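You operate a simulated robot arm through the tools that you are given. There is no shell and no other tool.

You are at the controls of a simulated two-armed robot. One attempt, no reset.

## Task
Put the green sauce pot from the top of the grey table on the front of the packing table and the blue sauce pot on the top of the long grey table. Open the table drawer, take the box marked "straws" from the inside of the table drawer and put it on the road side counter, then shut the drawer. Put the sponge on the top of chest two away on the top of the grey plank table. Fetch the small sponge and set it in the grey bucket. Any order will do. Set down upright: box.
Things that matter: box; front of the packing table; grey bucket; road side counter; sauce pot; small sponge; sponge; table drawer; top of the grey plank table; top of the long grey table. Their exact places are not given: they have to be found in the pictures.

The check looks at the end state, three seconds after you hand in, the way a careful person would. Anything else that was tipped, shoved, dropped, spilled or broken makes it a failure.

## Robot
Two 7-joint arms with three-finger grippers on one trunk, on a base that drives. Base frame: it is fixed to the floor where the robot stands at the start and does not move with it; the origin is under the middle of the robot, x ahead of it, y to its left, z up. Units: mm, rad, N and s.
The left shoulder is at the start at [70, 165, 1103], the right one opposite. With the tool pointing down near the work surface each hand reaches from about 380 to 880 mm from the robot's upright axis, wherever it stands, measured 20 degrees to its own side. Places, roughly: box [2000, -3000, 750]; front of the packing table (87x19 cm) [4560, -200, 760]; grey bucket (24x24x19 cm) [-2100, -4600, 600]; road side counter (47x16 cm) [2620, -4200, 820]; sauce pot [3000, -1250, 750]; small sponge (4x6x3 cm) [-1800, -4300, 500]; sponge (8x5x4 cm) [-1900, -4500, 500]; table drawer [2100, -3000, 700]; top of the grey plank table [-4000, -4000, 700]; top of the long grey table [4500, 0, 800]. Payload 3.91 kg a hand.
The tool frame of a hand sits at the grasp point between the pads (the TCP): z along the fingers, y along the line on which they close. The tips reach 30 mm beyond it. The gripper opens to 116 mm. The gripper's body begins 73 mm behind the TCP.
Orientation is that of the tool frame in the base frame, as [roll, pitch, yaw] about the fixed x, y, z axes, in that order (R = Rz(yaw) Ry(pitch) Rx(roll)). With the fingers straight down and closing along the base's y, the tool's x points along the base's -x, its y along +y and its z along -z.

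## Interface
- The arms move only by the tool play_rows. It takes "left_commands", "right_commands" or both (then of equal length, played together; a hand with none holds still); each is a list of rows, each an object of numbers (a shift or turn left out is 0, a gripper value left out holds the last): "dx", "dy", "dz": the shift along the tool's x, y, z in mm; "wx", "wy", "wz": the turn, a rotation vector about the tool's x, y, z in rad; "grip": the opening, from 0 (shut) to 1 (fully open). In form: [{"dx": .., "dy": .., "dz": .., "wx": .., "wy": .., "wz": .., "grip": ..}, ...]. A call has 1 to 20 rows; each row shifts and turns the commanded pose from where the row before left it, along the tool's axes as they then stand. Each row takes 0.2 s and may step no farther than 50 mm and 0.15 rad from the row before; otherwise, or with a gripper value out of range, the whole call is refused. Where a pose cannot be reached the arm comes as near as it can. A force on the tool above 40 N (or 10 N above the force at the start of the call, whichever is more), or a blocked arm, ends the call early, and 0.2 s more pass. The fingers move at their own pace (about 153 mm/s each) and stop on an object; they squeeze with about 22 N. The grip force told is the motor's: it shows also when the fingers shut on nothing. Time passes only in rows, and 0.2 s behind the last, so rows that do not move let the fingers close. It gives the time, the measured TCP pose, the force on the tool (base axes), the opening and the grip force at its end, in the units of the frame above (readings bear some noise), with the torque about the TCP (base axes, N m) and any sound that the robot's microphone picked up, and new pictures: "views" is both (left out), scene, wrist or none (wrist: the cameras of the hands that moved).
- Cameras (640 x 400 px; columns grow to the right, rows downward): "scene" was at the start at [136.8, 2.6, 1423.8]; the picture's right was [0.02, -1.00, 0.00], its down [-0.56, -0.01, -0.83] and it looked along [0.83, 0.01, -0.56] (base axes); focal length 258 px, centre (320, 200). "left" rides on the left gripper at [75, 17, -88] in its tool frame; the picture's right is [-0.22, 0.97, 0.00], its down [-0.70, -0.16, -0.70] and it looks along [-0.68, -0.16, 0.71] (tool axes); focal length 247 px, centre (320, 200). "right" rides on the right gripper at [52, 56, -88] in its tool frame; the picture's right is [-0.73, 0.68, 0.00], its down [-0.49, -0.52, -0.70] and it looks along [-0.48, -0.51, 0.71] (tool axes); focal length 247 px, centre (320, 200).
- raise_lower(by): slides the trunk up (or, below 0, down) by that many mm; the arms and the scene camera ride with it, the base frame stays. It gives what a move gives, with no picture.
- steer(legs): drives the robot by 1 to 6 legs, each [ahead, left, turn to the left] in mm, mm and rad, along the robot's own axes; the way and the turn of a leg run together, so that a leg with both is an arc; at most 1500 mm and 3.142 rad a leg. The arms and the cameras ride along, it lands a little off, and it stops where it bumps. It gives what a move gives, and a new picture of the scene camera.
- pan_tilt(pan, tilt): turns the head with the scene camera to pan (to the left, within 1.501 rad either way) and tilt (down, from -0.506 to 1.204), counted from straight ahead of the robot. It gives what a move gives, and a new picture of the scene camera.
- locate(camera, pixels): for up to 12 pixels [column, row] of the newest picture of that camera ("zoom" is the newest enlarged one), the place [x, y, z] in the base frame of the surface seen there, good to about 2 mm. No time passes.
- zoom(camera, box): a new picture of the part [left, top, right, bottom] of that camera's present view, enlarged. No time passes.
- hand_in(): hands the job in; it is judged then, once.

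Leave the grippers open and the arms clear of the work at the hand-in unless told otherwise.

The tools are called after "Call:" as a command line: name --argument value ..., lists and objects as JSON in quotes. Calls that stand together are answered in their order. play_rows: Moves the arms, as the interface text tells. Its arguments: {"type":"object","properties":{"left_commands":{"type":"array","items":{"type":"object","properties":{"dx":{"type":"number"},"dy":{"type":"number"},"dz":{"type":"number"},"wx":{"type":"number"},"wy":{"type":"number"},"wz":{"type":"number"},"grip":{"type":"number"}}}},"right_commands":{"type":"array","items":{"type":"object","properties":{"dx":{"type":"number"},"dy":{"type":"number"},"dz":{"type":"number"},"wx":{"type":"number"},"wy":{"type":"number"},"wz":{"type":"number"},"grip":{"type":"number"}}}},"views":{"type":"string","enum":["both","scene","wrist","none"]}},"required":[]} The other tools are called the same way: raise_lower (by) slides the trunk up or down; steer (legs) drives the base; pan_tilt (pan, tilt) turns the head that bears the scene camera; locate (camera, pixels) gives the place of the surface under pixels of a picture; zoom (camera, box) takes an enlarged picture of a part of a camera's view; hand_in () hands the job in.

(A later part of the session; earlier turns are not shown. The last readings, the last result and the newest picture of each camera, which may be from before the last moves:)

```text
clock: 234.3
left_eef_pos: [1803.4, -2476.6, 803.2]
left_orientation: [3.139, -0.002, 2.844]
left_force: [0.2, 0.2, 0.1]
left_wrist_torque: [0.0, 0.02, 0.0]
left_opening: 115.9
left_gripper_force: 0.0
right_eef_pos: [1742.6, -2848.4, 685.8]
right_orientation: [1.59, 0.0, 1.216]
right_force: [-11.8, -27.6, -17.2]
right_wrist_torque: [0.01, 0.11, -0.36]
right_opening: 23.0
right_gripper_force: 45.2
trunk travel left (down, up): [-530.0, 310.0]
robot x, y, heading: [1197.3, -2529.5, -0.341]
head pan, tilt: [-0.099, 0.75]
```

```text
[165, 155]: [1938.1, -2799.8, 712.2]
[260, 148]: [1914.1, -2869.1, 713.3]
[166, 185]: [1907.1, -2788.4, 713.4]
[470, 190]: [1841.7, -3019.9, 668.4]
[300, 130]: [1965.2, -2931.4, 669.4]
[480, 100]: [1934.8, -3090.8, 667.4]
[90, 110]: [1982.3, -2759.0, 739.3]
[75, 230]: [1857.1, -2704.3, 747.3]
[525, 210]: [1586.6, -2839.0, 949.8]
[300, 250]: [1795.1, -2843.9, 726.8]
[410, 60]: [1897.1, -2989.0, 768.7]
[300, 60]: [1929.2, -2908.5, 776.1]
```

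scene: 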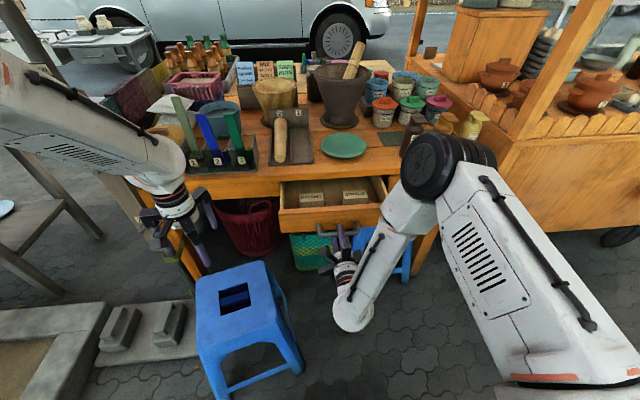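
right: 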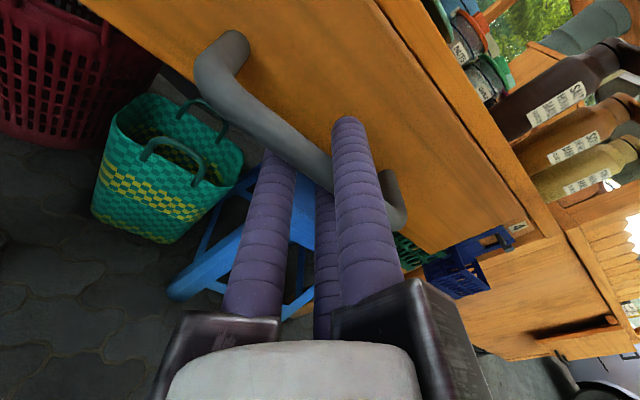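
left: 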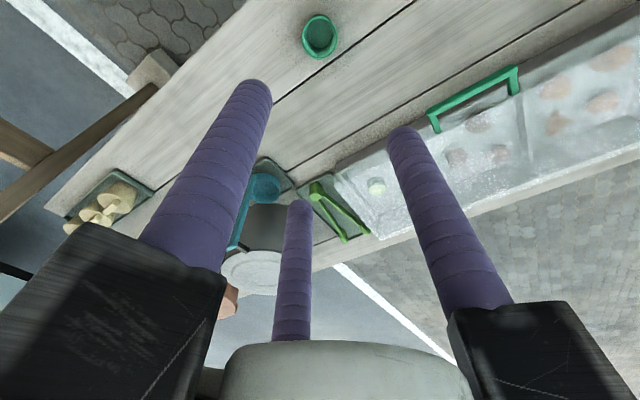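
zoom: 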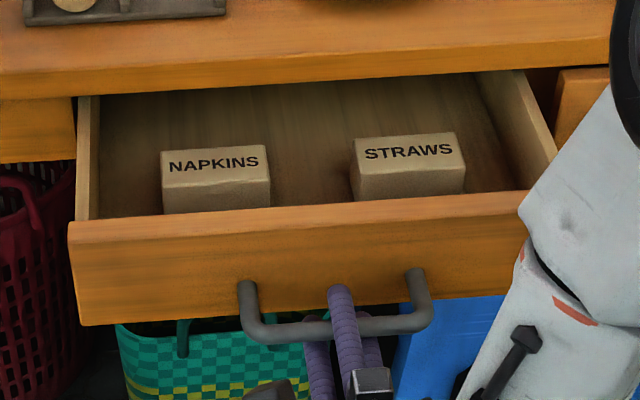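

The STRAWS box (≈80×35×45 mm, top z≈713, centre ≈(1862,-2971)) is only ~40 mm in front of the table edge. I pull the drawer ~65 mm further, easing the side force first.

Call:
play_rows --right_commands '[{"dx": -2.5, "dy": 1}, {"dz": -15}, {"dz": -15}, {"dz": -15}, {"dz": -15}, {"dz": -8}, {}]' --views "both"

```text
clock: 235.7
left_eef_pos: [1804.3, -2473.2, 802.6]
left_orientation: [3.139, -0.001, 2.847]
left_force: [0.5, 0.0, -0.2]
left_wrist_torque: [-0.02, -0.04, -0.01]
left_opening: 116.1
left_gripper_force: 0.1
right_eef_pos: [1677.2, -2825.7, 686.0]
right_orientation: [1.596, 0.005, 1.223]
right_force: [-4.3, -7.6, -20.5]
right_wrist_torque: [0.48, 0.01, 0.97]
right_opening: 23.2
right_gripper_force: 44.9
trunk travel left (down, up): [-530.0, 310.0]
robot x, y, heading: [1192.9, -2529.2, -0.342]
head pan, tilt: [-0.099, 0.75]
stopped in row 7 (right hand): the force on the tool passed its limit at 45 N (the readings are from after the stop); the commanded pose is now the measured one
```

scene: 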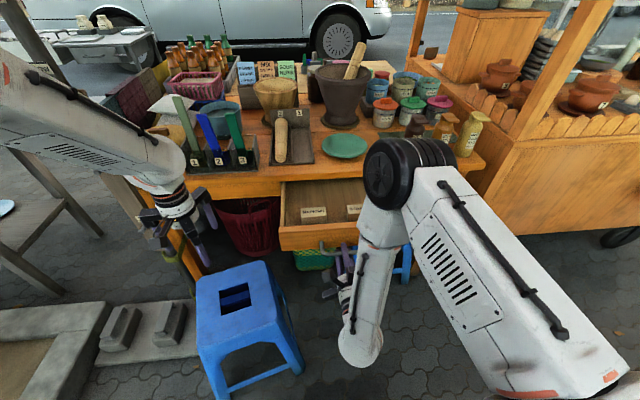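
right: 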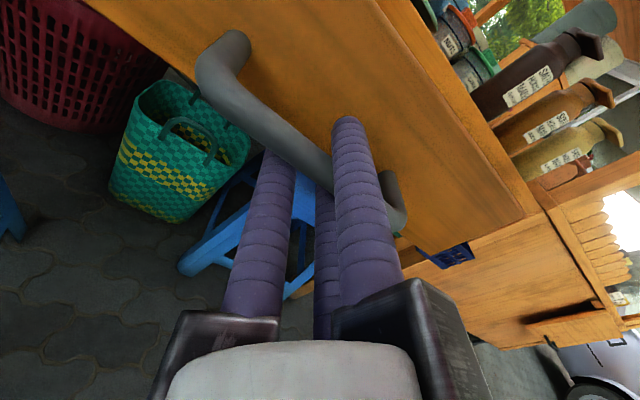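

The drawer is ~250 mm open now. I open the fingers, retract from the bar and move the hand to the right.

Call:
play_rows --right_commands '[{"grip": 0.3}, {"grip": 0.6}, {"dz": -20}, {"dz": -25}, {"dz": -20}, {}]' --views "wrist"

```text
clock: 237.1
left_eef_pos: [1804.1, -2473.5, 802.2]
left_orientation: [-3.141, -0.001, 2.848]
left_force: [-0.4, -0.5, 0.0]
left_wrist_torque: [-0.01, 0.02, -0.02]
left_opening: 115.9
left_gripper_force: 0.1
right_eef_pos: [1617.9, -2802.5, 688.6]
right_orientation: [1.588, 0.003, 1.223]
right_force: [-0.1, -0.8, 0.1]
right_wrist_torque: [-0.03, -0.01, 0.01]
right_opening: 69.6
right_gripper_force: 0.1
trunk travel left (down, up): [-530.0, 310.0]
robot x, y, heading: [1200.5, -2529.8, -0.343]
head pan, tilt: [-0.099, 0.75]
```

right: 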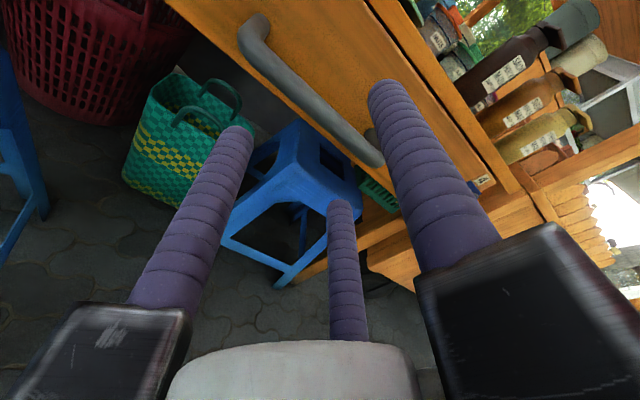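

Free of the bar. I move right 160 mm and rotate the hand to point down.

Call:
play_rows --right_commands '[{"dx": -40}, {"dx": -40}, {"dx": -40}, {"dx": -40}, {"wx": 0.143}, {"wx": 0.143}, {"wx": 0.143}, {"wx": 0.143}, {"wx": 0.143}, {"wx": 0.143}, {"wx": 0.143}, {"wx": 0.143}, {"wx": 0.143}, {"wx": 0.143}, {"wx": 0.125}, {}, {}]' --views "both"

```text
clock: 240.7
left_eef_pos: [1804.0, -2472.0, 802.4]
left_orientation: [3.141, 0.001, 2.847]
left_force: [-0.4, 0.0, 0.5]
left_wrist_torque: [-0.01, 0.01, 0.01]
left_opening: 115.9
left_gripper_force: 0.1
right_eef_pos: [1569.2, -2955.4, 685.7]
right_orientation: [-3.141, 0.004, 1.224]
right_force: [-0.1, 0.9, 0.2]
right_wrist_torque: [-0.02, 0.01, -0.01]
right_opening: 69.7
right_gripper_force: 0.0
right hand out of reach, approached as far as the arm can: row 8
trunk travel left (down, up): [-530.0, 310.0]
robot x, y, heading: [1196.8, -2529.4, -0.336]
head pan, tilt: [-0.099, 0.75]
```

scene: 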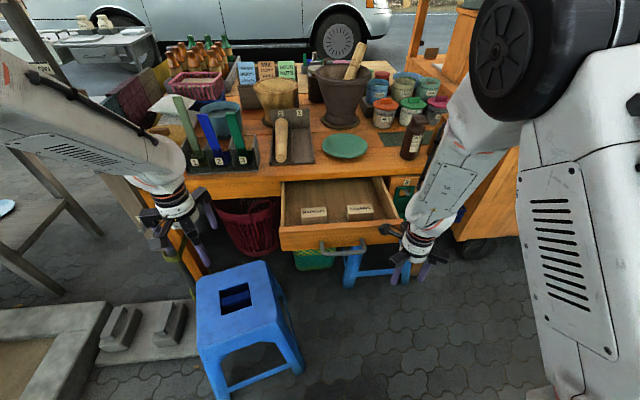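
right: 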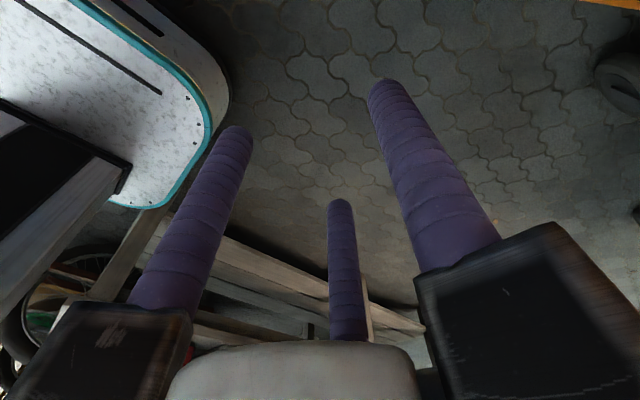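

The hand points down, with the single finger toward the table. I raise it above the drawer's rim.

Call:
play_rows --right_commands '[{"dz": -35}, {"dz": -35}, {"dz": -35}, {"dz": -35}, {"dz": -35}, {}]' --views "none"

```text
clock: 242.1
left_eef_pos: [1804.0, -2473.8, 803.3]
left_orientation: [-3.141, 0.0, 2.847]
left_force: [0.2, -0.1, 0.0]
left_wrist_torque: [-0.01, 0.0, 0.02]
left_opening: 116.0
left_gripper_force: 0.1
right_eef_pos: [1566.9, -2957.3, 863.6]
right_orientation: [-3.139, 0.003, 1.224]
right_force: [1.4, 0.1, 0.3]
right_wrist_torque: [0.0, -0.03, -0.01]
right_opening: 69.5
right_gripper_force: 0.0
trunk travel left (down, up): [-530.0, 310.0]
robot x, y, heading: [1197.9, -2528.5, -0.339]
head pan, tilt: [-0.099, 0.75]
```

Raised to z 864. I measure the STRAWS box again with the drawer in its new place.

Call:
zoom --camera "scene" --box '[270, 170, 420, 270]'

```text
4.00 times, centred on (345, 220) of scene
```

zoom: 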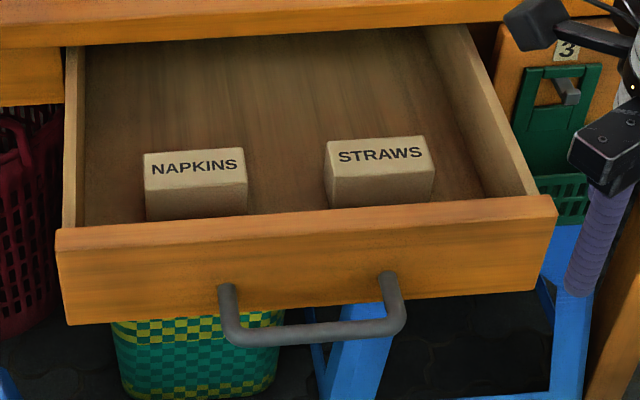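

Call:
locate --camera "zoom" --pixels '[[328, 145], [424, 139], [432, 163], [332, 174], [380, 155], [331, 185], [432, 172], [425, 145], [335, 150], [380, 185], [520, 180], [300, 213]]'

```text
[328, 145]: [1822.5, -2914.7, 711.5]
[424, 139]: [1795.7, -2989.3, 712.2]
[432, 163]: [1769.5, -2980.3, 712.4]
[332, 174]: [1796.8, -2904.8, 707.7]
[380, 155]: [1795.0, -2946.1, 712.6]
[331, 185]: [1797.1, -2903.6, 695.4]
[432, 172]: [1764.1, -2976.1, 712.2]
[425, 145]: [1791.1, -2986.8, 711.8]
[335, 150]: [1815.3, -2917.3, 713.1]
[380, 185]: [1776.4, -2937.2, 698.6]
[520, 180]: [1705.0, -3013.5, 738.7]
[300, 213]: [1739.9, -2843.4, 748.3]
```

Box top corners give centre (1795.5,-2947), 79 mm wide, 30 mm deep, top z 712, bottom 668. With three fingers, the single finger goes behind it and two in front, so the TCP should be 8 mm in front of its centre: (1788,-2944.5). I move above it.

Call:
play_rows --right_commands '[{"dx": 17.4, "dy": 40.7, "grip": 0.64}, {"dx": 17.4, "dy": 40.7}, {"dx": 17.4, "dy": 40.7}, {"dx": 17.4, "dy": 40.7}, {"dx": 17.4, "dy": 40.7}, {}, {}]' --views "both"

```text
clock: 243.7
left_eef_pos: [1803.8, -2472.4, 803.4]
left_orientation: [3.141, 0.0, 2.848]
left_force: [0.3, 0.2, 0.0]
left_wrist_torque: [0.03, 0.0, 0.0]
left_opening: 115.9
left_gripper_force: 0.0
right_eef_pos: [1790.4, -2941.3, 861.0]
right_orientation: [-3.14, 0.003, 1.223]
right_force: [0.4, 0.0, -0.1]
right_wrist_torque: [0.0, 0.01, 0.01]
right_opening: 74.2
right_gripper_force: 0.0
trunk travel left (down, up): [-530.0, 310.0]
robot x, y, heading: [1201.1, -2529.2, -0.341]
head pan, tilt: [-0.099, 0.75]
```

scene: 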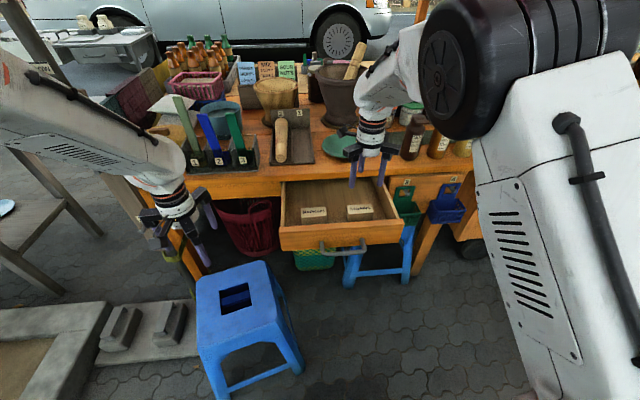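
right: 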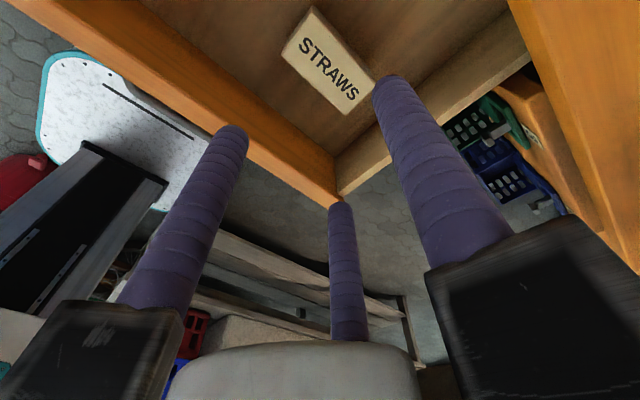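

Call:
locate --camera "right" --pixels '[[314, 10], [372, 84], [347, 110], [284, 56], [330, 60], [385, 90], [230, 140], [338, 210], [265, 150], [345, 165]]'

```text
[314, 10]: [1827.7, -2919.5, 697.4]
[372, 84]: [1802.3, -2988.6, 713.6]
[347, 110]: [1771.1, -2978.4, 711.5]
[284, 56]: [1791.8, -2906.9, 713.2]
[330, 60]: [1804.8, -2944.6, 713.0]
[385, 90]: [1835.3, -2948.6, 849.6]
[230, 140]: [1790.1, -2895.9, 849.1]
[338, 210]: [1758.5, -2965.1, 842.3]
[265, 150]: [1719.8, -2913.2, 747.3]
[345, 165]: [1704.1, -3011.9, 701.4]
```

Centre ≈(1797,-2947.5); I correct 3.6 mm and descend 156 mm around the box.

Call:
play_rows --right_commands '[{"dx": -3.6, "dz": 35}, {"dz": 40}, {"dz": 35}, {"dz": 26}, {"dz": 20}, {}, {}]' --views "both"

```text
clock: 245.3
left_eef_pos: [1802.8, -2472.9, 803.1]
left_orientation: [-3.141, 0.001, 2.846]
left_force: [0.3, -0.5, -0.4]
left_wrist_torque: [-0.02, 0.03, -0.01]
left_opening: 115.8
left_gripper_force: 0.1
right_eef_pos: [1790.1, -2945.3, 704.0]
right_orientation: [3.141, 0.005, 1.223]
right_force: [1.2, -0.1, 0.3]
right_wrist_torque: [-0.01, 0.02, -0.02]
right_opening: 74.3
right_gripper_force: 0.0
trunk travel left (down, up): [-530.0, 310.0]
robot x, y, heading: [1197.6, -2528.8, -0.339]
head pan, tilt: [-0.099, 0.75]
```

scene: 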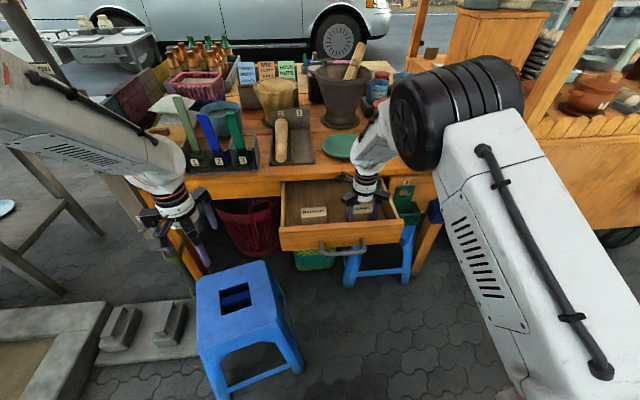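
right: 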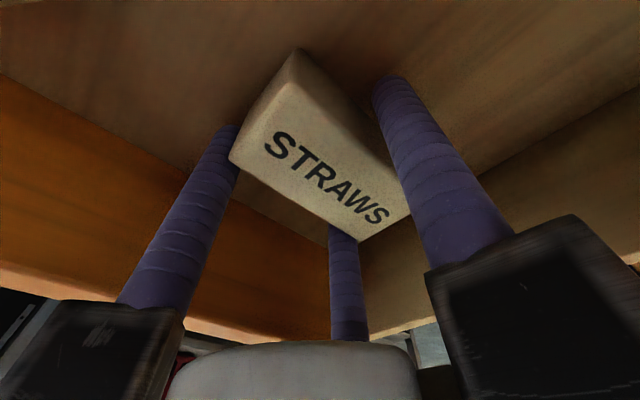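

The box sits between the fingers as planned. I close.

Call:
play_rows --right_commands '[{"grip": 0.5}, {"grip": 0.4}, {"grip": 0.3}, {"grip": 0.3}, {}]' --views "wrist"

```text
clock: 246.5
left_eef_pos: [1803.6, -2472.4, 803.2]
left_orientation: [-3.141, 0.0, 2.847]
left_force: [-0.2, 0.5, -0.7]
left_wrist_torque: [0.04, 0.0, -0.02]
left_opening: 116.1
left_gripper_force: 0.0
right_eef_pos: [1788.8, -2945.9, 703.8]
right_orientation: [3.141, 0.003, 1.223]
right_force: [-0.2, 0.2, -0.1]
right_wrist_torque: [-0.02, 0.01, 0.01]
right_opening: 60.2
right_gripper_force: 21.8
trunk travel left (down, up): [-530.0, 310.0]
robot x, y, heading: [1196.4, -2528.7, -0.345]
head pan, tilt: [-0.099, 0.75]
```

right: 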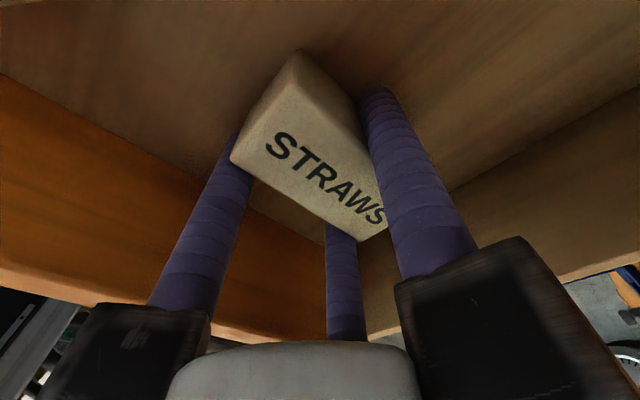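

Gripped (60 mm, 22 N). I lift slowly.

Call:
play_rows --right_commands '[{"dz": -8}, {"dz": -15}, {"dz": -25}, {"dz": -30}, {"dz": -30}, {"dz": -30}, {}]' --views "both"

```text
clock: 248.1
left_eef_pos: [1804.5, -2471.8, 801.7]
left_orientation: [-3.141, 0.0, 2.847]
left_force: [0.0, 0.4, -0.6]
left_wrist_torque: [-0.01, 0.0, -0.03]
left_opening: 115.7
left_gripper_force: 0.1
right_eef_pos: [1788.7, -2946.8, 840.5]
right_orientation: [-3.14, 0.004, 1.224]
right_force: [-0.2, 0.4, -1.5]
right_wrist_torque: [0.03, 0.02, 0.03]
right_opening: 60.0
right_gripper_force: 21.7
trunk travel left (down, up): [-530.0, 310.0]
robot x, y, heading: [1199.6, -2533.8, -0.344]
head pan, tilt: [-0.099, 0.75]
```

scene: 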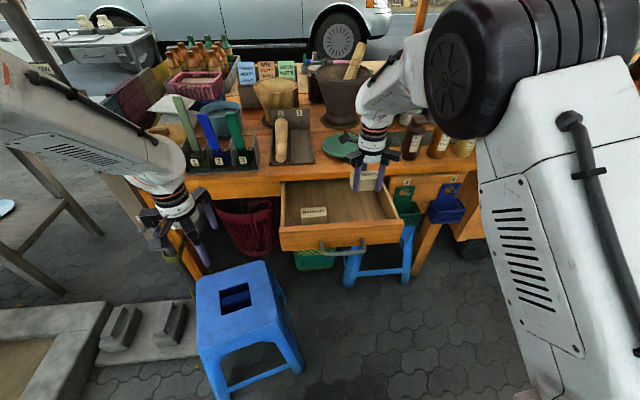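
right: 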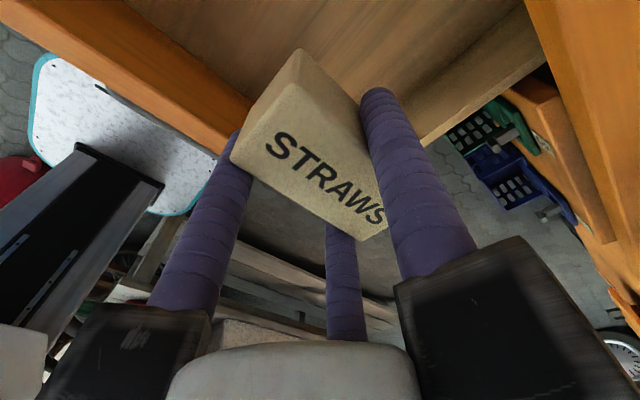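

The STRAWS box is securely held. Next I shut the drawer with the left hand. First I raise the right hand and move it 80 mm right to make room, while the left hand closes its fingers.

Call:
play_rows --right_commands '[{"dz": -30}, {"dz": -30}, {"dz": -20, "dx": -30}, {"dx": -40}, {"dx": -20}, {}]' --left_commands '[{"grip": 0.6}, {"grip": 0.3}, {"grip": 0.0}, {"grip": 0.0}, {}, {}]' --views "scene"

Call:
play_rows --left_commands '[{"wy": -0.143}, {"wy": -0.143}, {"wy": -0.143}, {"wy": -0.143}, {"wy": -0.143}, {"wy": -0.143}, {"wy": -0.143}, {"wy": -0.143}, {"wy": -0.143}, {"wy": -0.143}, {"wy": -0.141}, {}, {}]' --views "both"

```text
clock: 249.5
left_eef_pos: [1803.2, -2472.5, 803.2]
left_orientation: [3.141, 0.0, 2.849]
left_force: [0.7, -0.1, -0.2]
left_wrist_torque: [-0.01, 0.01, 0.01]
left_opening: 9.0
left_gripper_force: 22.0
right_eef_pos: [1758.3, -3029.6, 920.8]
right_orientation: [3.141, 0.004, 1.223]
right_force: [-0.6, -0.5, -0.1]
right_wrist_torque: [0.02, 0.01, 0.01]
right_opening: 59.9
right_gripper_force: 22.1
trunk travel left (down, up): [-530.0, 310.0]
robot x, y, heading: [1200.7, -2533.7, -0.34]
head pan, tilt: [-0.099, 0.75]
```

scene: 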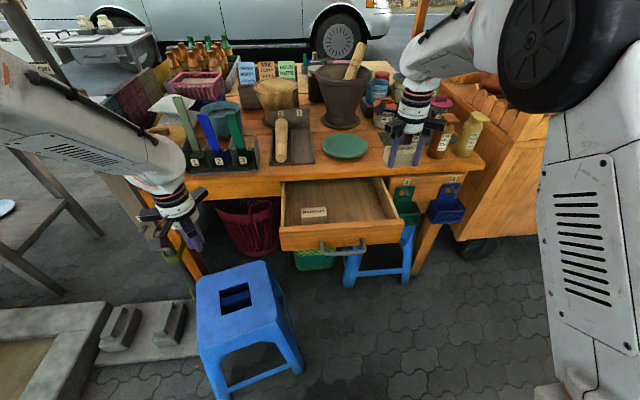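

```text
clock: 252.3
left_eef_pos: [1808.6, -2470.6, 801.6]
left_orientation: [-1.625, 1.565, -1.911]
left_force: [0.0, 0.2, 0.3]
left_wrist_torque: [0.01, 0.0, -0.01]
left_opening: 9.4
left_gripper_force: 22.0
left hand out of reach, approached as far as the arm can: row 8
right_eef_pos: [1759.2, -3029.4, 920.4]
right_orientation: [-3.141, 0.003, 1.224]
right_force: [0.5, 0.0, -0.7]
right_wrist_torque: [-0.04, 0.01, -0.04]
right_opening: 60.1
right_gripper_force: 22.4
trunk travel left (down, up): [-530.0, 310.0]
robot x, y, heading: [1197.8, -2529.2, -0.343]
head pan, tilt: [-0.099, 0.75]
```

scene: 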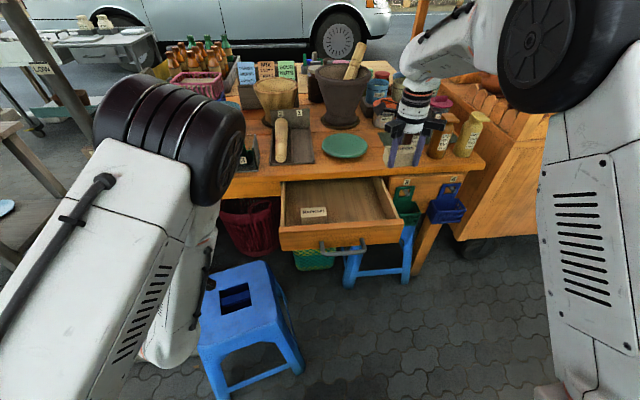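
left: 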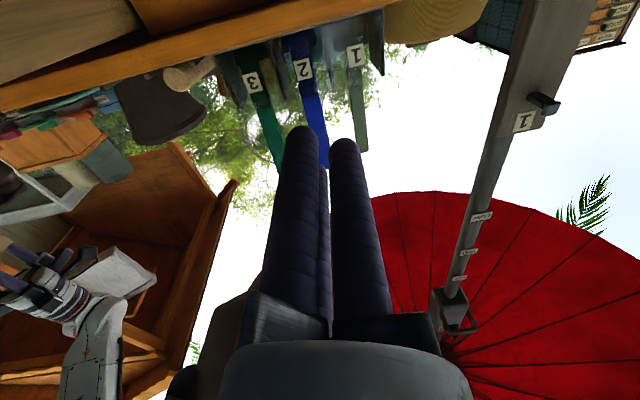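

The left hand is horizontal. Its elbow seems near the table's left items and the umbrella pole; I check the distance.

Call:
locate --camera "scene" --pixels '[[225, 150], [165, 90], [110, 115], [70, 80], [60, 20], [195, 260], [245, 150], [215, 200]]'

```text
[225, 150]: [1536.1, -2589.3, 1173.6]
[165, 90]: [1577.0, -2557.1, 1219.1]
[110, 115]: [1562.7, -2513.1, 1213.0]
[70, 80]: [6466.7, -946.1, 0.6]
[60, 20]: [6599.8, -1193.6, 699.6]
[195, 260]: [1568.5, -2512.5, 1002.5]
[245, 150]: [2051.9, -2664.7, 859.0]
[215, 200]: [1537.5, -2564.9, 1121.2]
```

Elbow is well clear. I align the hand with the drawer axis and move it in front of the drawer face's left part (free of the bar).

Call:
play_rows --left_commands '[{"wx": 0.06, "dz": -22}, {"dy": -44}, {"dy": -44}, {"dy": -44}, {"dy": -44}, {"dy": -44, "dx": 15}, {"dy": -44, "dx": 15}, {"dx": 30}, {"dx": 30}, {}, {}]' --views "both"

```text
clock: 254.7
left_eef_pos: [1694.0, -2712.9, 712.8]
left_orientation: [-1.233, 1.571, -1.587]
left_force: [-0.2, -0.1, 0.5]
left_wrist_torque: [0.01, -0.02, 0.01]
left_opening: 9.5
left_gripper_force: 21.6
right_eef_pos: [1759.6, -3029.3, 921.9]
right_orientation: [3.141, 0.004, 1.224]
right_force: [0.9, 0.1, 0.3]
right_wrist_torque: [-0.01, 0.02, -0.03]
right_opening: 60.0
right_gripper_force: 21.6
trunk travel left (down, up): [-530.0, 310.0]
robot x, y, heading: [1199.4, -2528.9, -0.335]
head pan, tilt: [-0.099, 0.75]
```

scene: 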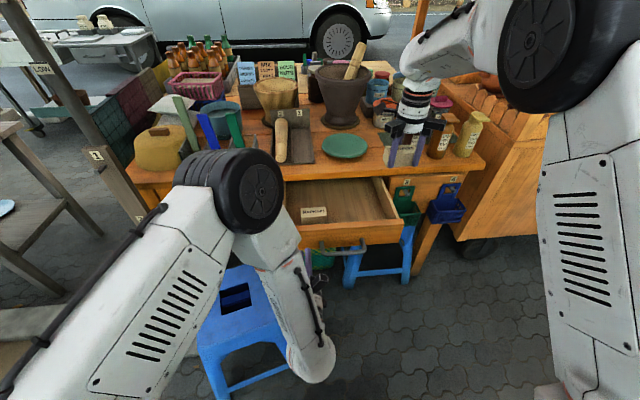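
left: 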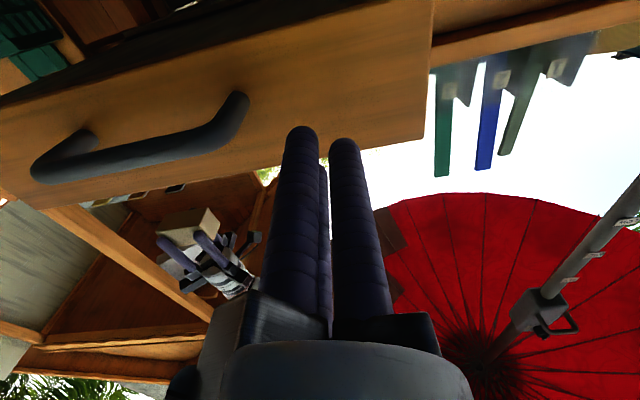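

The fingertips point at the drawer face left of the bar. I push forward, first ~150 mm.

Call:
play_rows --left_commands '[{"dz": 20}, {"dz": 20}, {"dz": 20}, {"dz": 25}, {"dz": 25}, {"dz": 25}, {"dz": 25}, {}]' --views "both"

```text
clock: 256.5
left_eef_pos: [1846.0, -2769.4, 708.9]
left_orientation: [3.093, 1.569, 2.738]
left_force: [0.0, -0.3, 0.5]
left_wrist_torque: [0.04, 0.02, 0.0]
left_opening: 9.4
left_gripper_force: 21.9
right_eef_pos: [1758.2, -3029.3, 920.9]
right_orientation: [-3.142, 0.004, 1.223]
right_force: [0.0, -0.4, -1.0]
right_wrist_torque: [-0.03, 0.02, -0.01]
right_opening: 60.2
right_gripper_force: 22.1
trunk travel left (down, up): [-530.0, 310.0]
robot x, y, heading: [1196.1, -2529.2, -0.342]
head pan, tilt: [-0.099, 0.75]
```

scene: 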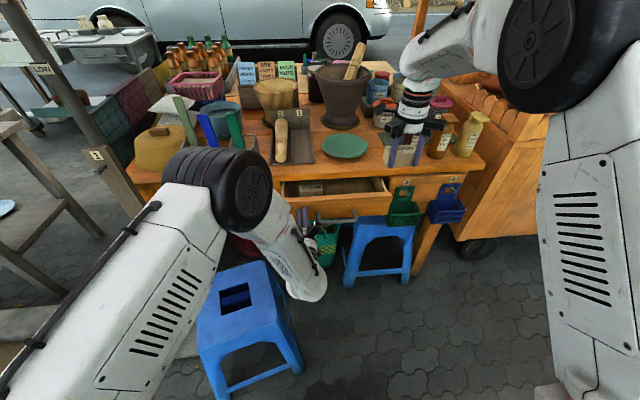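
left: 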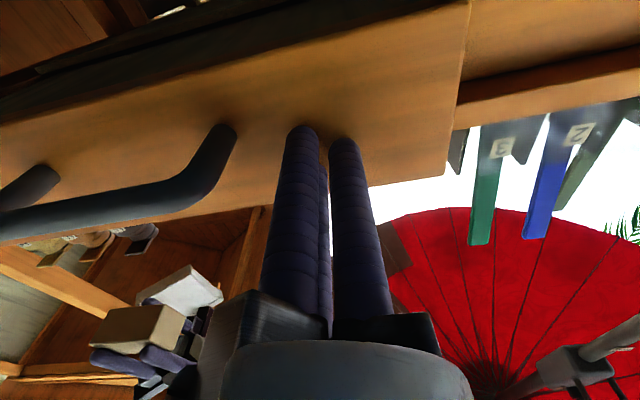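

The drawer is closing well. About 125 mm remain; I go on pushing.

Call:
play_rows --left_commands '[{"dz": 25}, {"dz": 25}, {"dz": 25}, {"dz": 20}, {"dz": 12}, {}]' --views "both"

```text
clock: 257.9
left_eef_pos: [1946.7, -2806.9, 709.8]
left_orientation: [-0.85, 1.569, -1.207]
left_force: [0.1, 0.1, 1.0]
left_wrist_torque: [0.0, -0.01, 0.02]
left_opening: 9.3
left_gripper_force: 22.2
right_eef_pos: [1758.9, -3029.0, 921.2]
right_orientation: [-3.141, 0.003, 1.225]
right_force: [-1.5, 0.0, -1.2]
right_wrist_torque: [0.03, 0.0, -0.02]
right_opening: 60.3
right_gripper_force: 22.0
trunk travel left (down, up): [-530.0, 310.0]
robot x, y, heading: [1197.3, -2527.7, -0.343]
head pan, tilt: [-0.099, 0.75]
```

scene: 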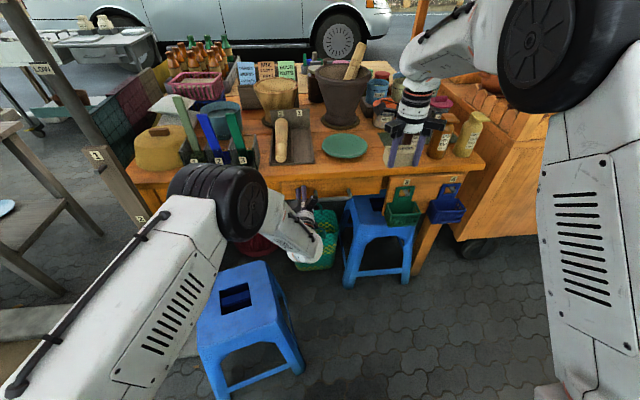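
left: 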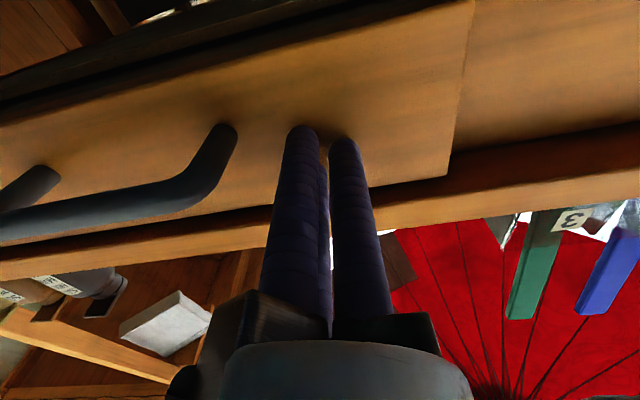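

Nearly shut; I push the last bit in small steps until it stops.

Call:
play_rows --left_commands '[{"dz": 7}, {"dz": 7}, {"dz": 6}, {"dz": 5}, {"dz": 5}, {}]' --views "both"

```text
clock: 259.1
left_eef_pos: [1966.9, -2817.4, 709.9]
left_orientation: [-2.891, 1.565, 3.037]
left_force: [-19.6, 10.7, 8.2]
left_wrist_torque: [-0.08, -0.2, 0.33]
left_opening: 9.0
left_gripper_force: 44.5
right_eef_pos: [1756.1, -3027.7, 922.8]
right_orientation: [3.139, 0.004, 1.225]
right_force: [0.0, -1.1, -0.5]
right_wrist_torque: [0.03, -0.02, 0.0]
right_opening: 60.3
right_gripper_force: 22.2
trunk travel left (down, up): [-530.0, 310.0]
robot x, y, heading: [1194.5, -2527.3, -0.338]
head pan, tilt: [-0.099, 0.75]
stopped in row 6 (left hand): the force on the tool passed its limit at 43 N (the readings are from after the stop); the commanded pose is now the measured one
```

scene: 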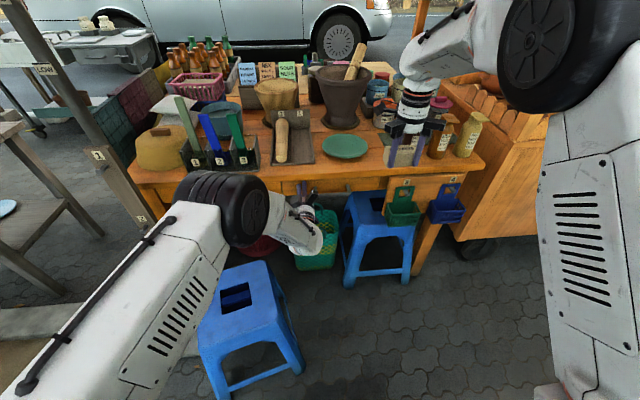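
left: 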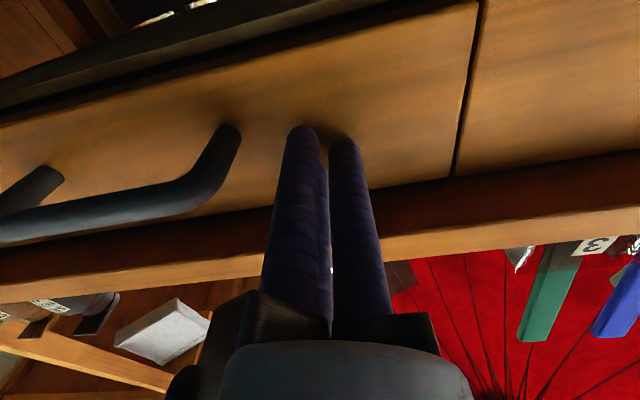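

The drawer is flush and resists – shut. I retract the left hand straight back and check.

Call:
play_rows --left_commands '[{"dz": -15}, {"dz": -40}, {"dz": -45}, {"dz": -45}, {"dz": -45}, {"dz": -45}, {"dz": -30}, {}]' --views "both"

```text
clock: 260.9
left_eef_pos: [1720.7, -2724.6, 708.9]
left_orientation: [-3.108, 1.562, 2.822]
left_force: [-0.9, -0.2, 0.1]
left_wrist_torque: [0.03, 0.03, -0.03]
left_opening: 8.9
left_gripper_force: 45.8
right_eef_pos: [1758.2, -3028.0, 922.1]
right_orientation: [3.141, 0.004, 1.225]
right_force: [0.1, -0.4, -1.1]
right_wrist_torque: [0.03, 0.0, 0.02]
right_opening: 60.2
right_gripper_force: 22.1
trunk travel left (down, up): [-530.0, 310.0]
robot x, y, heading: [1196.5, -2531.6, -0.339]
head pan, tilt: [-0.099, 0.75]
```

scene: 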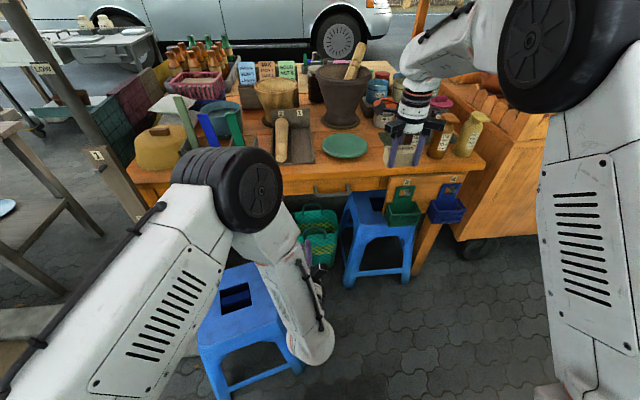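
left: 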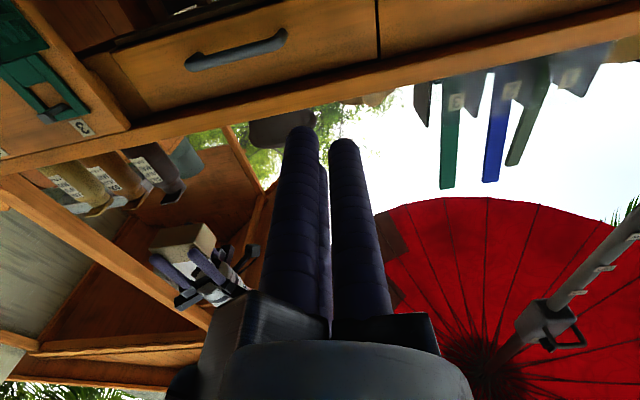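

The drawer is shut flush. I bring the left hand back to its side, pointing down with open fingers, and raise the trunk.

Call:
play_rows --left_commands '[{"dy": 44, "dx": -15}, {"dy": 44, "dx": -15}, {"dy": 44, "dx": -15}, {"dy": 44, "dx": -15}, {"dy": 44, "dx": -15}, {"dy": 30, "dx": -15}, {"wy": 0.143, "grip": 0.3}, {"wy": 0.143, "grip": 0.7}, {"wy": 0.143, "grip": 1.0}, {"wy": 0.143}, {"wy": 0.143}, {"wy": 0.143}, {"wy": 0.143}, {"wy": 0.143}, {"wy": 0.143}, {"wy": 0.143}, {"wy": 0.141}, {}]' --views "none"

Call:
raise_lower --by 300

Call:
pan_tilt --pan -0.5 --tilt 0.6

```text
clock: 264.7
left_eef_pos: [1807.1, -2490.9, 800.4]
left_orientation: [-3.14, -0.007, 2.787]
left_force: [-0.6, 0.1, -0.3]
left_wrist_torque: [0.0, -0.02, -0.02]
left_opening: 115.7
left_gripper_force: 0.0
right_eef_pos: [1756.8, -3028.7, 921.6]
right_orientation: [3.141, 0.003, 1.226]
right_force: [0.6, 0.5, -0.5]
right_wrist_torque: [0.02, -0.02, 0.02]
right_opening: 60.2
right_gripper_force: 21.8
trunk travel left (down, up): [-530.0, 310.0]
robot x, y, heading: [1197.4, -2525.7, -0.338]
head pan, tilt: [-0.099, 0.75]
```

```text
clock: 267.7
left_eef_pos: [1808.1, -2490.2, 1099.0]
left_orientation: [3.141, -0.008, 2.785]
left_force: [0.5, -0.3, 0.1]
left_wrist_torque: [0.0, -0.03, 0.02]
left_opening: 116.1
left_gripper_force: 0.1
right_eef_pos: [1757.7, -3028.1, 1221.1]
right_orientation: [3.141, 0.003, 1.224]
right_force: [-0.3, 0.2, 0.6]
right_wrist_torque: [-0.03, 0.01, 0.0]
right_opening: 59.8
right_gripper_force: 21.8
trunk travel left (down, up): [-830.0, 10.0]
robot x, y, heading: [1200.4, -2529.8, -0.336]
head pan, tilt: [-0.099, 0.75]
```

```text
clock: 268.6
left_eef_pos: [1807.8, -2490.2, 1099.4]
left_orientation: [3.141, -0.008, 2.787]
left_force: [0.1, 0.0, 0.3]
left_wrist_torque: [-0.01, -0.03, 0.01]
left_opening: 116.1
left_gripper_force: 0.1
right_eef_pos: [1758.5, -3028.5, 1220.7]
right_orientation: [-3.141, 0.004, 1.225]
right_force: [-0.3, 0.0, -1.3]
right_wrist_torque: [0.03, 0.01, 0.01]
right_opening: 60.1
right_gripper_force: 22.0
trunk travel left (down, up): [-830.0, 10.0]
robot x, y, heading: [1198.5, -2527.3, -0.34]
head pan, tilt: [-0.499, 0.6]
```

scene: 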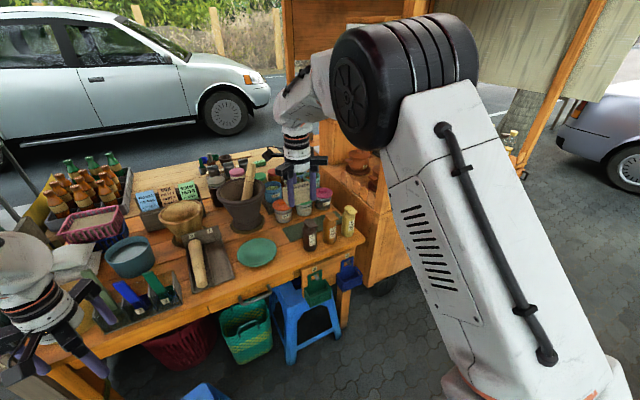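

Call:
locate --camera "scene" --pixels '[[455, 60], [400, 90], [350, 100], [470, 40], [600, 350], [480, 180], [300, 190]]'

```text
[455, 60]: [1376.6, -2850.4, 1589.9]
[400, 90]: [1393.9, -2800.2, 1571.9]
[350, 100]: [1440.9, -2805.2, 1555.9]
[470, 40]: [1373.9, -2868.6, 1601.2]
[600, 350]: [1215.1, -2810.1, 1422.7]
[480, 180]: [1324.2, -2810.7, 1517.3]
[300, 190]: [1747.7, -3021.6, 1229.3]
```

In this configuration the right elbow stays high and close in (≈0.3 m to the side), good for the passage. I turn left to face north and then back down the corridor south.

Call:
steer --legs '[[0, 0, 1.56], [-250, -190, 0], [-1300, 0, 0]]'

```text
clock: 280.5
left_eef_pos: [811.8, -3408.4, 1098.7]
left_orientation: [3.142, -0.007, -1.946]
left_force: [0.0, 0.4, -0.6]
left_wrist_torque: [0.0, -0.04, 0.02]
left_opening: 116.0
left_gripper_force: 0.0
right_eef_pos: [1348.0, -3472.3, 1221.5]
right_orientation: [-3.141, 0.002, 2.773]
right_force: [-1.0, -0.1, -0.3]
right_wrist_torque: [-0.03, -0.02, 0.0]
right_opening: 60.1
right_gripper_force: 21.4
trunk travel left (down, up): [-830.0, 10.0]
robot x, y, heading: [837.7, -4021.0, 1.207]
head pan, tilt: [-0.499, 0.6]
```

scene: 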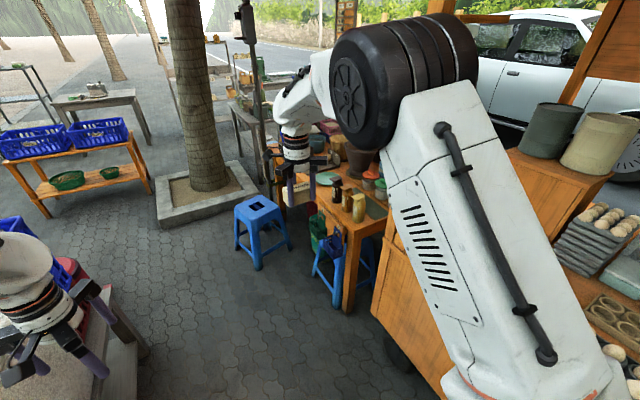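

Clear so far. I continue backing south past the cart's corner.

Call:
steer --legs '[[-1400, -25, 0]]'

```text
clock: 287.5
left_eef_pos: [336.3, -4727.1, 1097.9]
left_orientation: [3.141, -0.007, -1.97]
left_force: [-0.2, 0.0, 0.0]
left_wrist_torque: [0.0, -0.03, 0.0]
left_opening: 115.9
left_gripper_force: 0.1
right_eef_pos: [871.7, -4800.0, 1220.7]
right_orientation: [-3.14, 0.002, 2.751]
right_force: [0.9, 0.1, -0.7]
right_wrist_torque: [-0.01, -0.01, 0.01]
right_opening: 60.2
right_gripper_force: 22.5
trunk travel left (down, up): [-830.0, 10.0]
robot x, y, heading: [345.9, -5338.2, 1.191]
head pan, tilt: [-0.499, 0.6]
```

scene: 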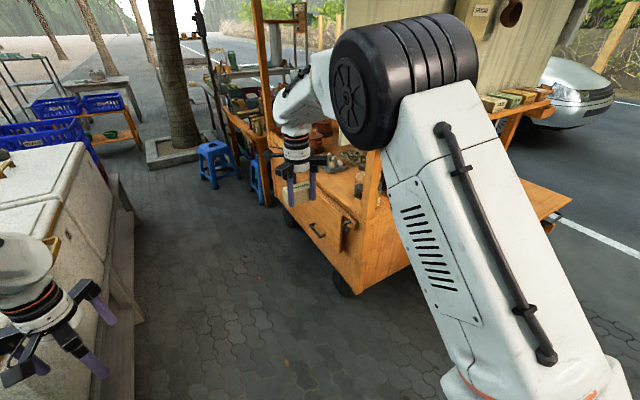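

Now I turn right to face east and drive through the gap south of the cart toward the road.

Call:
steer --legs '[[0, 0, -1.53], [1300, -60, 0], [1300, 0, 0]]'

```text
clock: 303.8
left_eef_pos: [3367.3, -6232.4, 1100.4]
left_orientation: [3.141, -0.006, 2.778]
left_force: [0.4, 0.3, 0.5]
left_wrist_torque: [0.0, 0.02, -0.01]
left_opening: 115.7
left_gripper_force: 0.0
right_eef_pos: [3312.5, -6769.8, 1220.4]
right_orientation: [-3.141, 0.004, 1.214]
right_force: [1.0, -0.2, -0.4]
right_wrist_torque: [0.0, 0.02, 0.02]
right_opening: 60.1
right_gripper_force: 21.7
trunk travel left (down, up): [-830.0, 10.0]
robot x, y, heading: [2754.9, -6266.1, -0.344]
head pan, tilt: [-0.499, 0.6]
```

scene: 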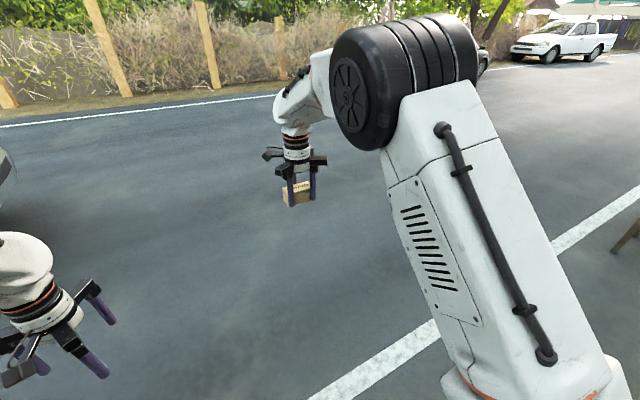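

Call:
pan_tilt --pan 0.9 --tilt 0.4

```text
clock: 305.4
left_eef_pos: [3367.7, -6232.3, 1099.1]
left_orientation: [-3.141, -0.006, 2.778]
left_force: [0.0, -1.1, 0.2]
left_wrist_torque: [0.0, -0.01, 0.0]
left_opening: 116.1
left_gripper_force: 0.0
right_eef_pos: [3313.6, -6769.5, 1221.5]
right_orientation: [-3.142, 0.004, 1.215]
right_force: [0.7, -0.5, -0.2]
right_wrist_torque: [-0.04, 0.02, -0.03]
right_opening: 60.2
right_gripper_force: 22.0
trunk travel left (down, up): [-830.0, 10.0]
robot x, y, heading: [2756.2, -6265.6, -0.353]
head pan, tilt: [0.901, 0.4]
```

scene: 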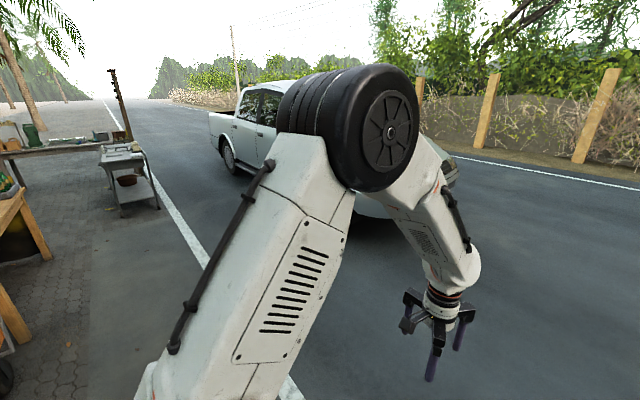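

Call:
locate --camera "scene" --pixels '[[447, 185], [370, 215], [455, 175], [140, 205], [45, 255], [30, 335], [230, 170]]'

```text
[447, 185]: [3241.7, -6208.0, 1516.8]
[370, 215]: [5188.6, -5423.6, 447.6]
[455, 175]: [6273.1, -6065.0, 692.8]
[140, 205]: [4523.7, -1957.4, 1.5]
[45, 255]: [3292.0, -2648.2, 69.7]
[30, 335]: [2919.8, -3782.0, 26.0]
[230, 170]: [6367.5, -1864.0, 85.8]
```

Plenty of room on the road. I go 200 mm ahead, turn around to face the cart (west), then strafe north toward the counter.

Call:
steer --legs '[[200, 0, 0], [0, 0, 1.57], [0, 0, 1.57], [0, -800, 0], [0, -700, 0]]'

Call:
pan_tilt --pan 0.1 --tilt 0.6

```text
clock: 321.8
left_eef_pos: [2929.2, -4963.2, 1097.9]
left_orientation: [-3.139, -0.007, -0.428]
left_force: [0.4, 0.6, -0.4]
left_wrist_torque: [0.01, 0.0, -0.01]
left_opening: 115.9
left_gripper_force: 0.1
right_eef_pos: [3018.6, -4431.5, 1220.4]
right_orientation: [3.14, 0.006, -1.992]
right_force: [1.1, -0.9, -0.8]
right_wrist_torque: [0.01, -0.03, -0.01]
right_opening: 60.0
right_gripper_force: 21.9
trunk travel left (down, up): [-830.0, 10.0]
robot x, y, heading: [3539.2, -4968.0, 2.732]
head pan, tilt: [0.901, 0.4]
```

scene: 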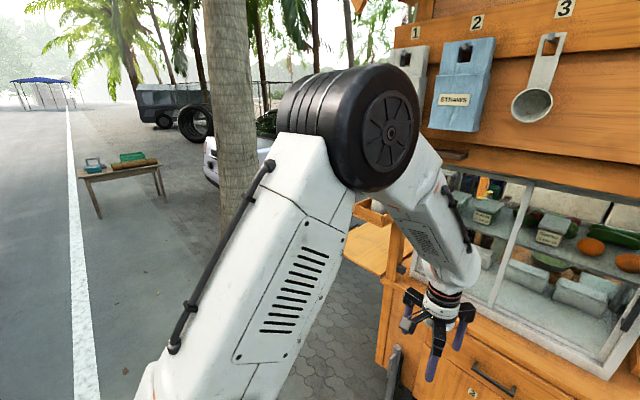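

```text
clock: 322.9
left_eef_pos: [2930.0, -4963.1, 1099.0]
left_orientation: [3.141, -0.008, -0.426]
left_force: [-0.1, 0.6, 0.7]
left_wrist_torque: [0.03, -0.01, -0.05]
left_opening: 116.1
left_gripper_force: 0.2
right_eef_pos: [3020.4, -4430.6, 1220.7]
right_orientation: [-3.141, 0.004, -1.992]
right_force: [-0.4, 0.4, -0.4]
right_wrist_torque: [0.03, 0.01, -0.02]
right_opening: 60.1
right_gripper_force: 22.1
trunk travel left (down, up): [-830.0, 10.0]
robot x, y, heading: [3540.4, -4970.5, 2.722]
head pan, tilt: [0.099, 0.6]
```

scene: 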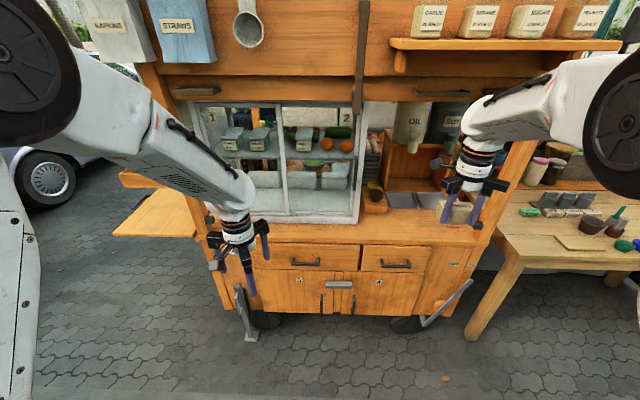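

I'm in front of the cart. I measure the counter and the structures above it where the hand must go.

Call:
locate --camera "scene" --pixels '[[430, 97], [470, 93], [500, 47], [402, 65], [360, 60], [420, 228], [380, 240], [445, 240], [415, 200], [375, 205], [330, 90], [455, 210]]'

Call:
zoom --camera "scene" --box '[340, 20, 560, 300]'

```text
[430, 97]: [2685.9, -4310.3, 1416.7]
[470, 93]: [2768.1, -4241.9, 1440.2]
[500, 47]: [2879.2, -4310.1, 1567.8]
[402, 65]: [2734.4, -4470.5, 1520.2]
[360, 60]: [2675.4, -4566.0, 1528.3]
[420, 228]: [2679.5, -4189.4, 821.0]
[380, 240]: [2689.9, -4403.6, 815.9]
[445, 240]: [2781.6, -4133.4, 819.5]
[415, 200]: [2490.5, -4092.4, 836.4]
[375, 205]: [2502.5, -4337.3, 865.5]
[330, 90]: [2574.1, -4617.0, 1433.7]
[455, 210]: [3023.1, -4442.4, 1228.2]
```

```text
1.43 times, centred on (450, 160) of scene
```

zoom: 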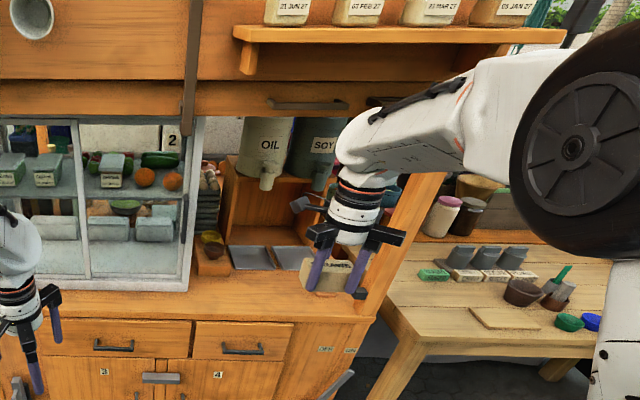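

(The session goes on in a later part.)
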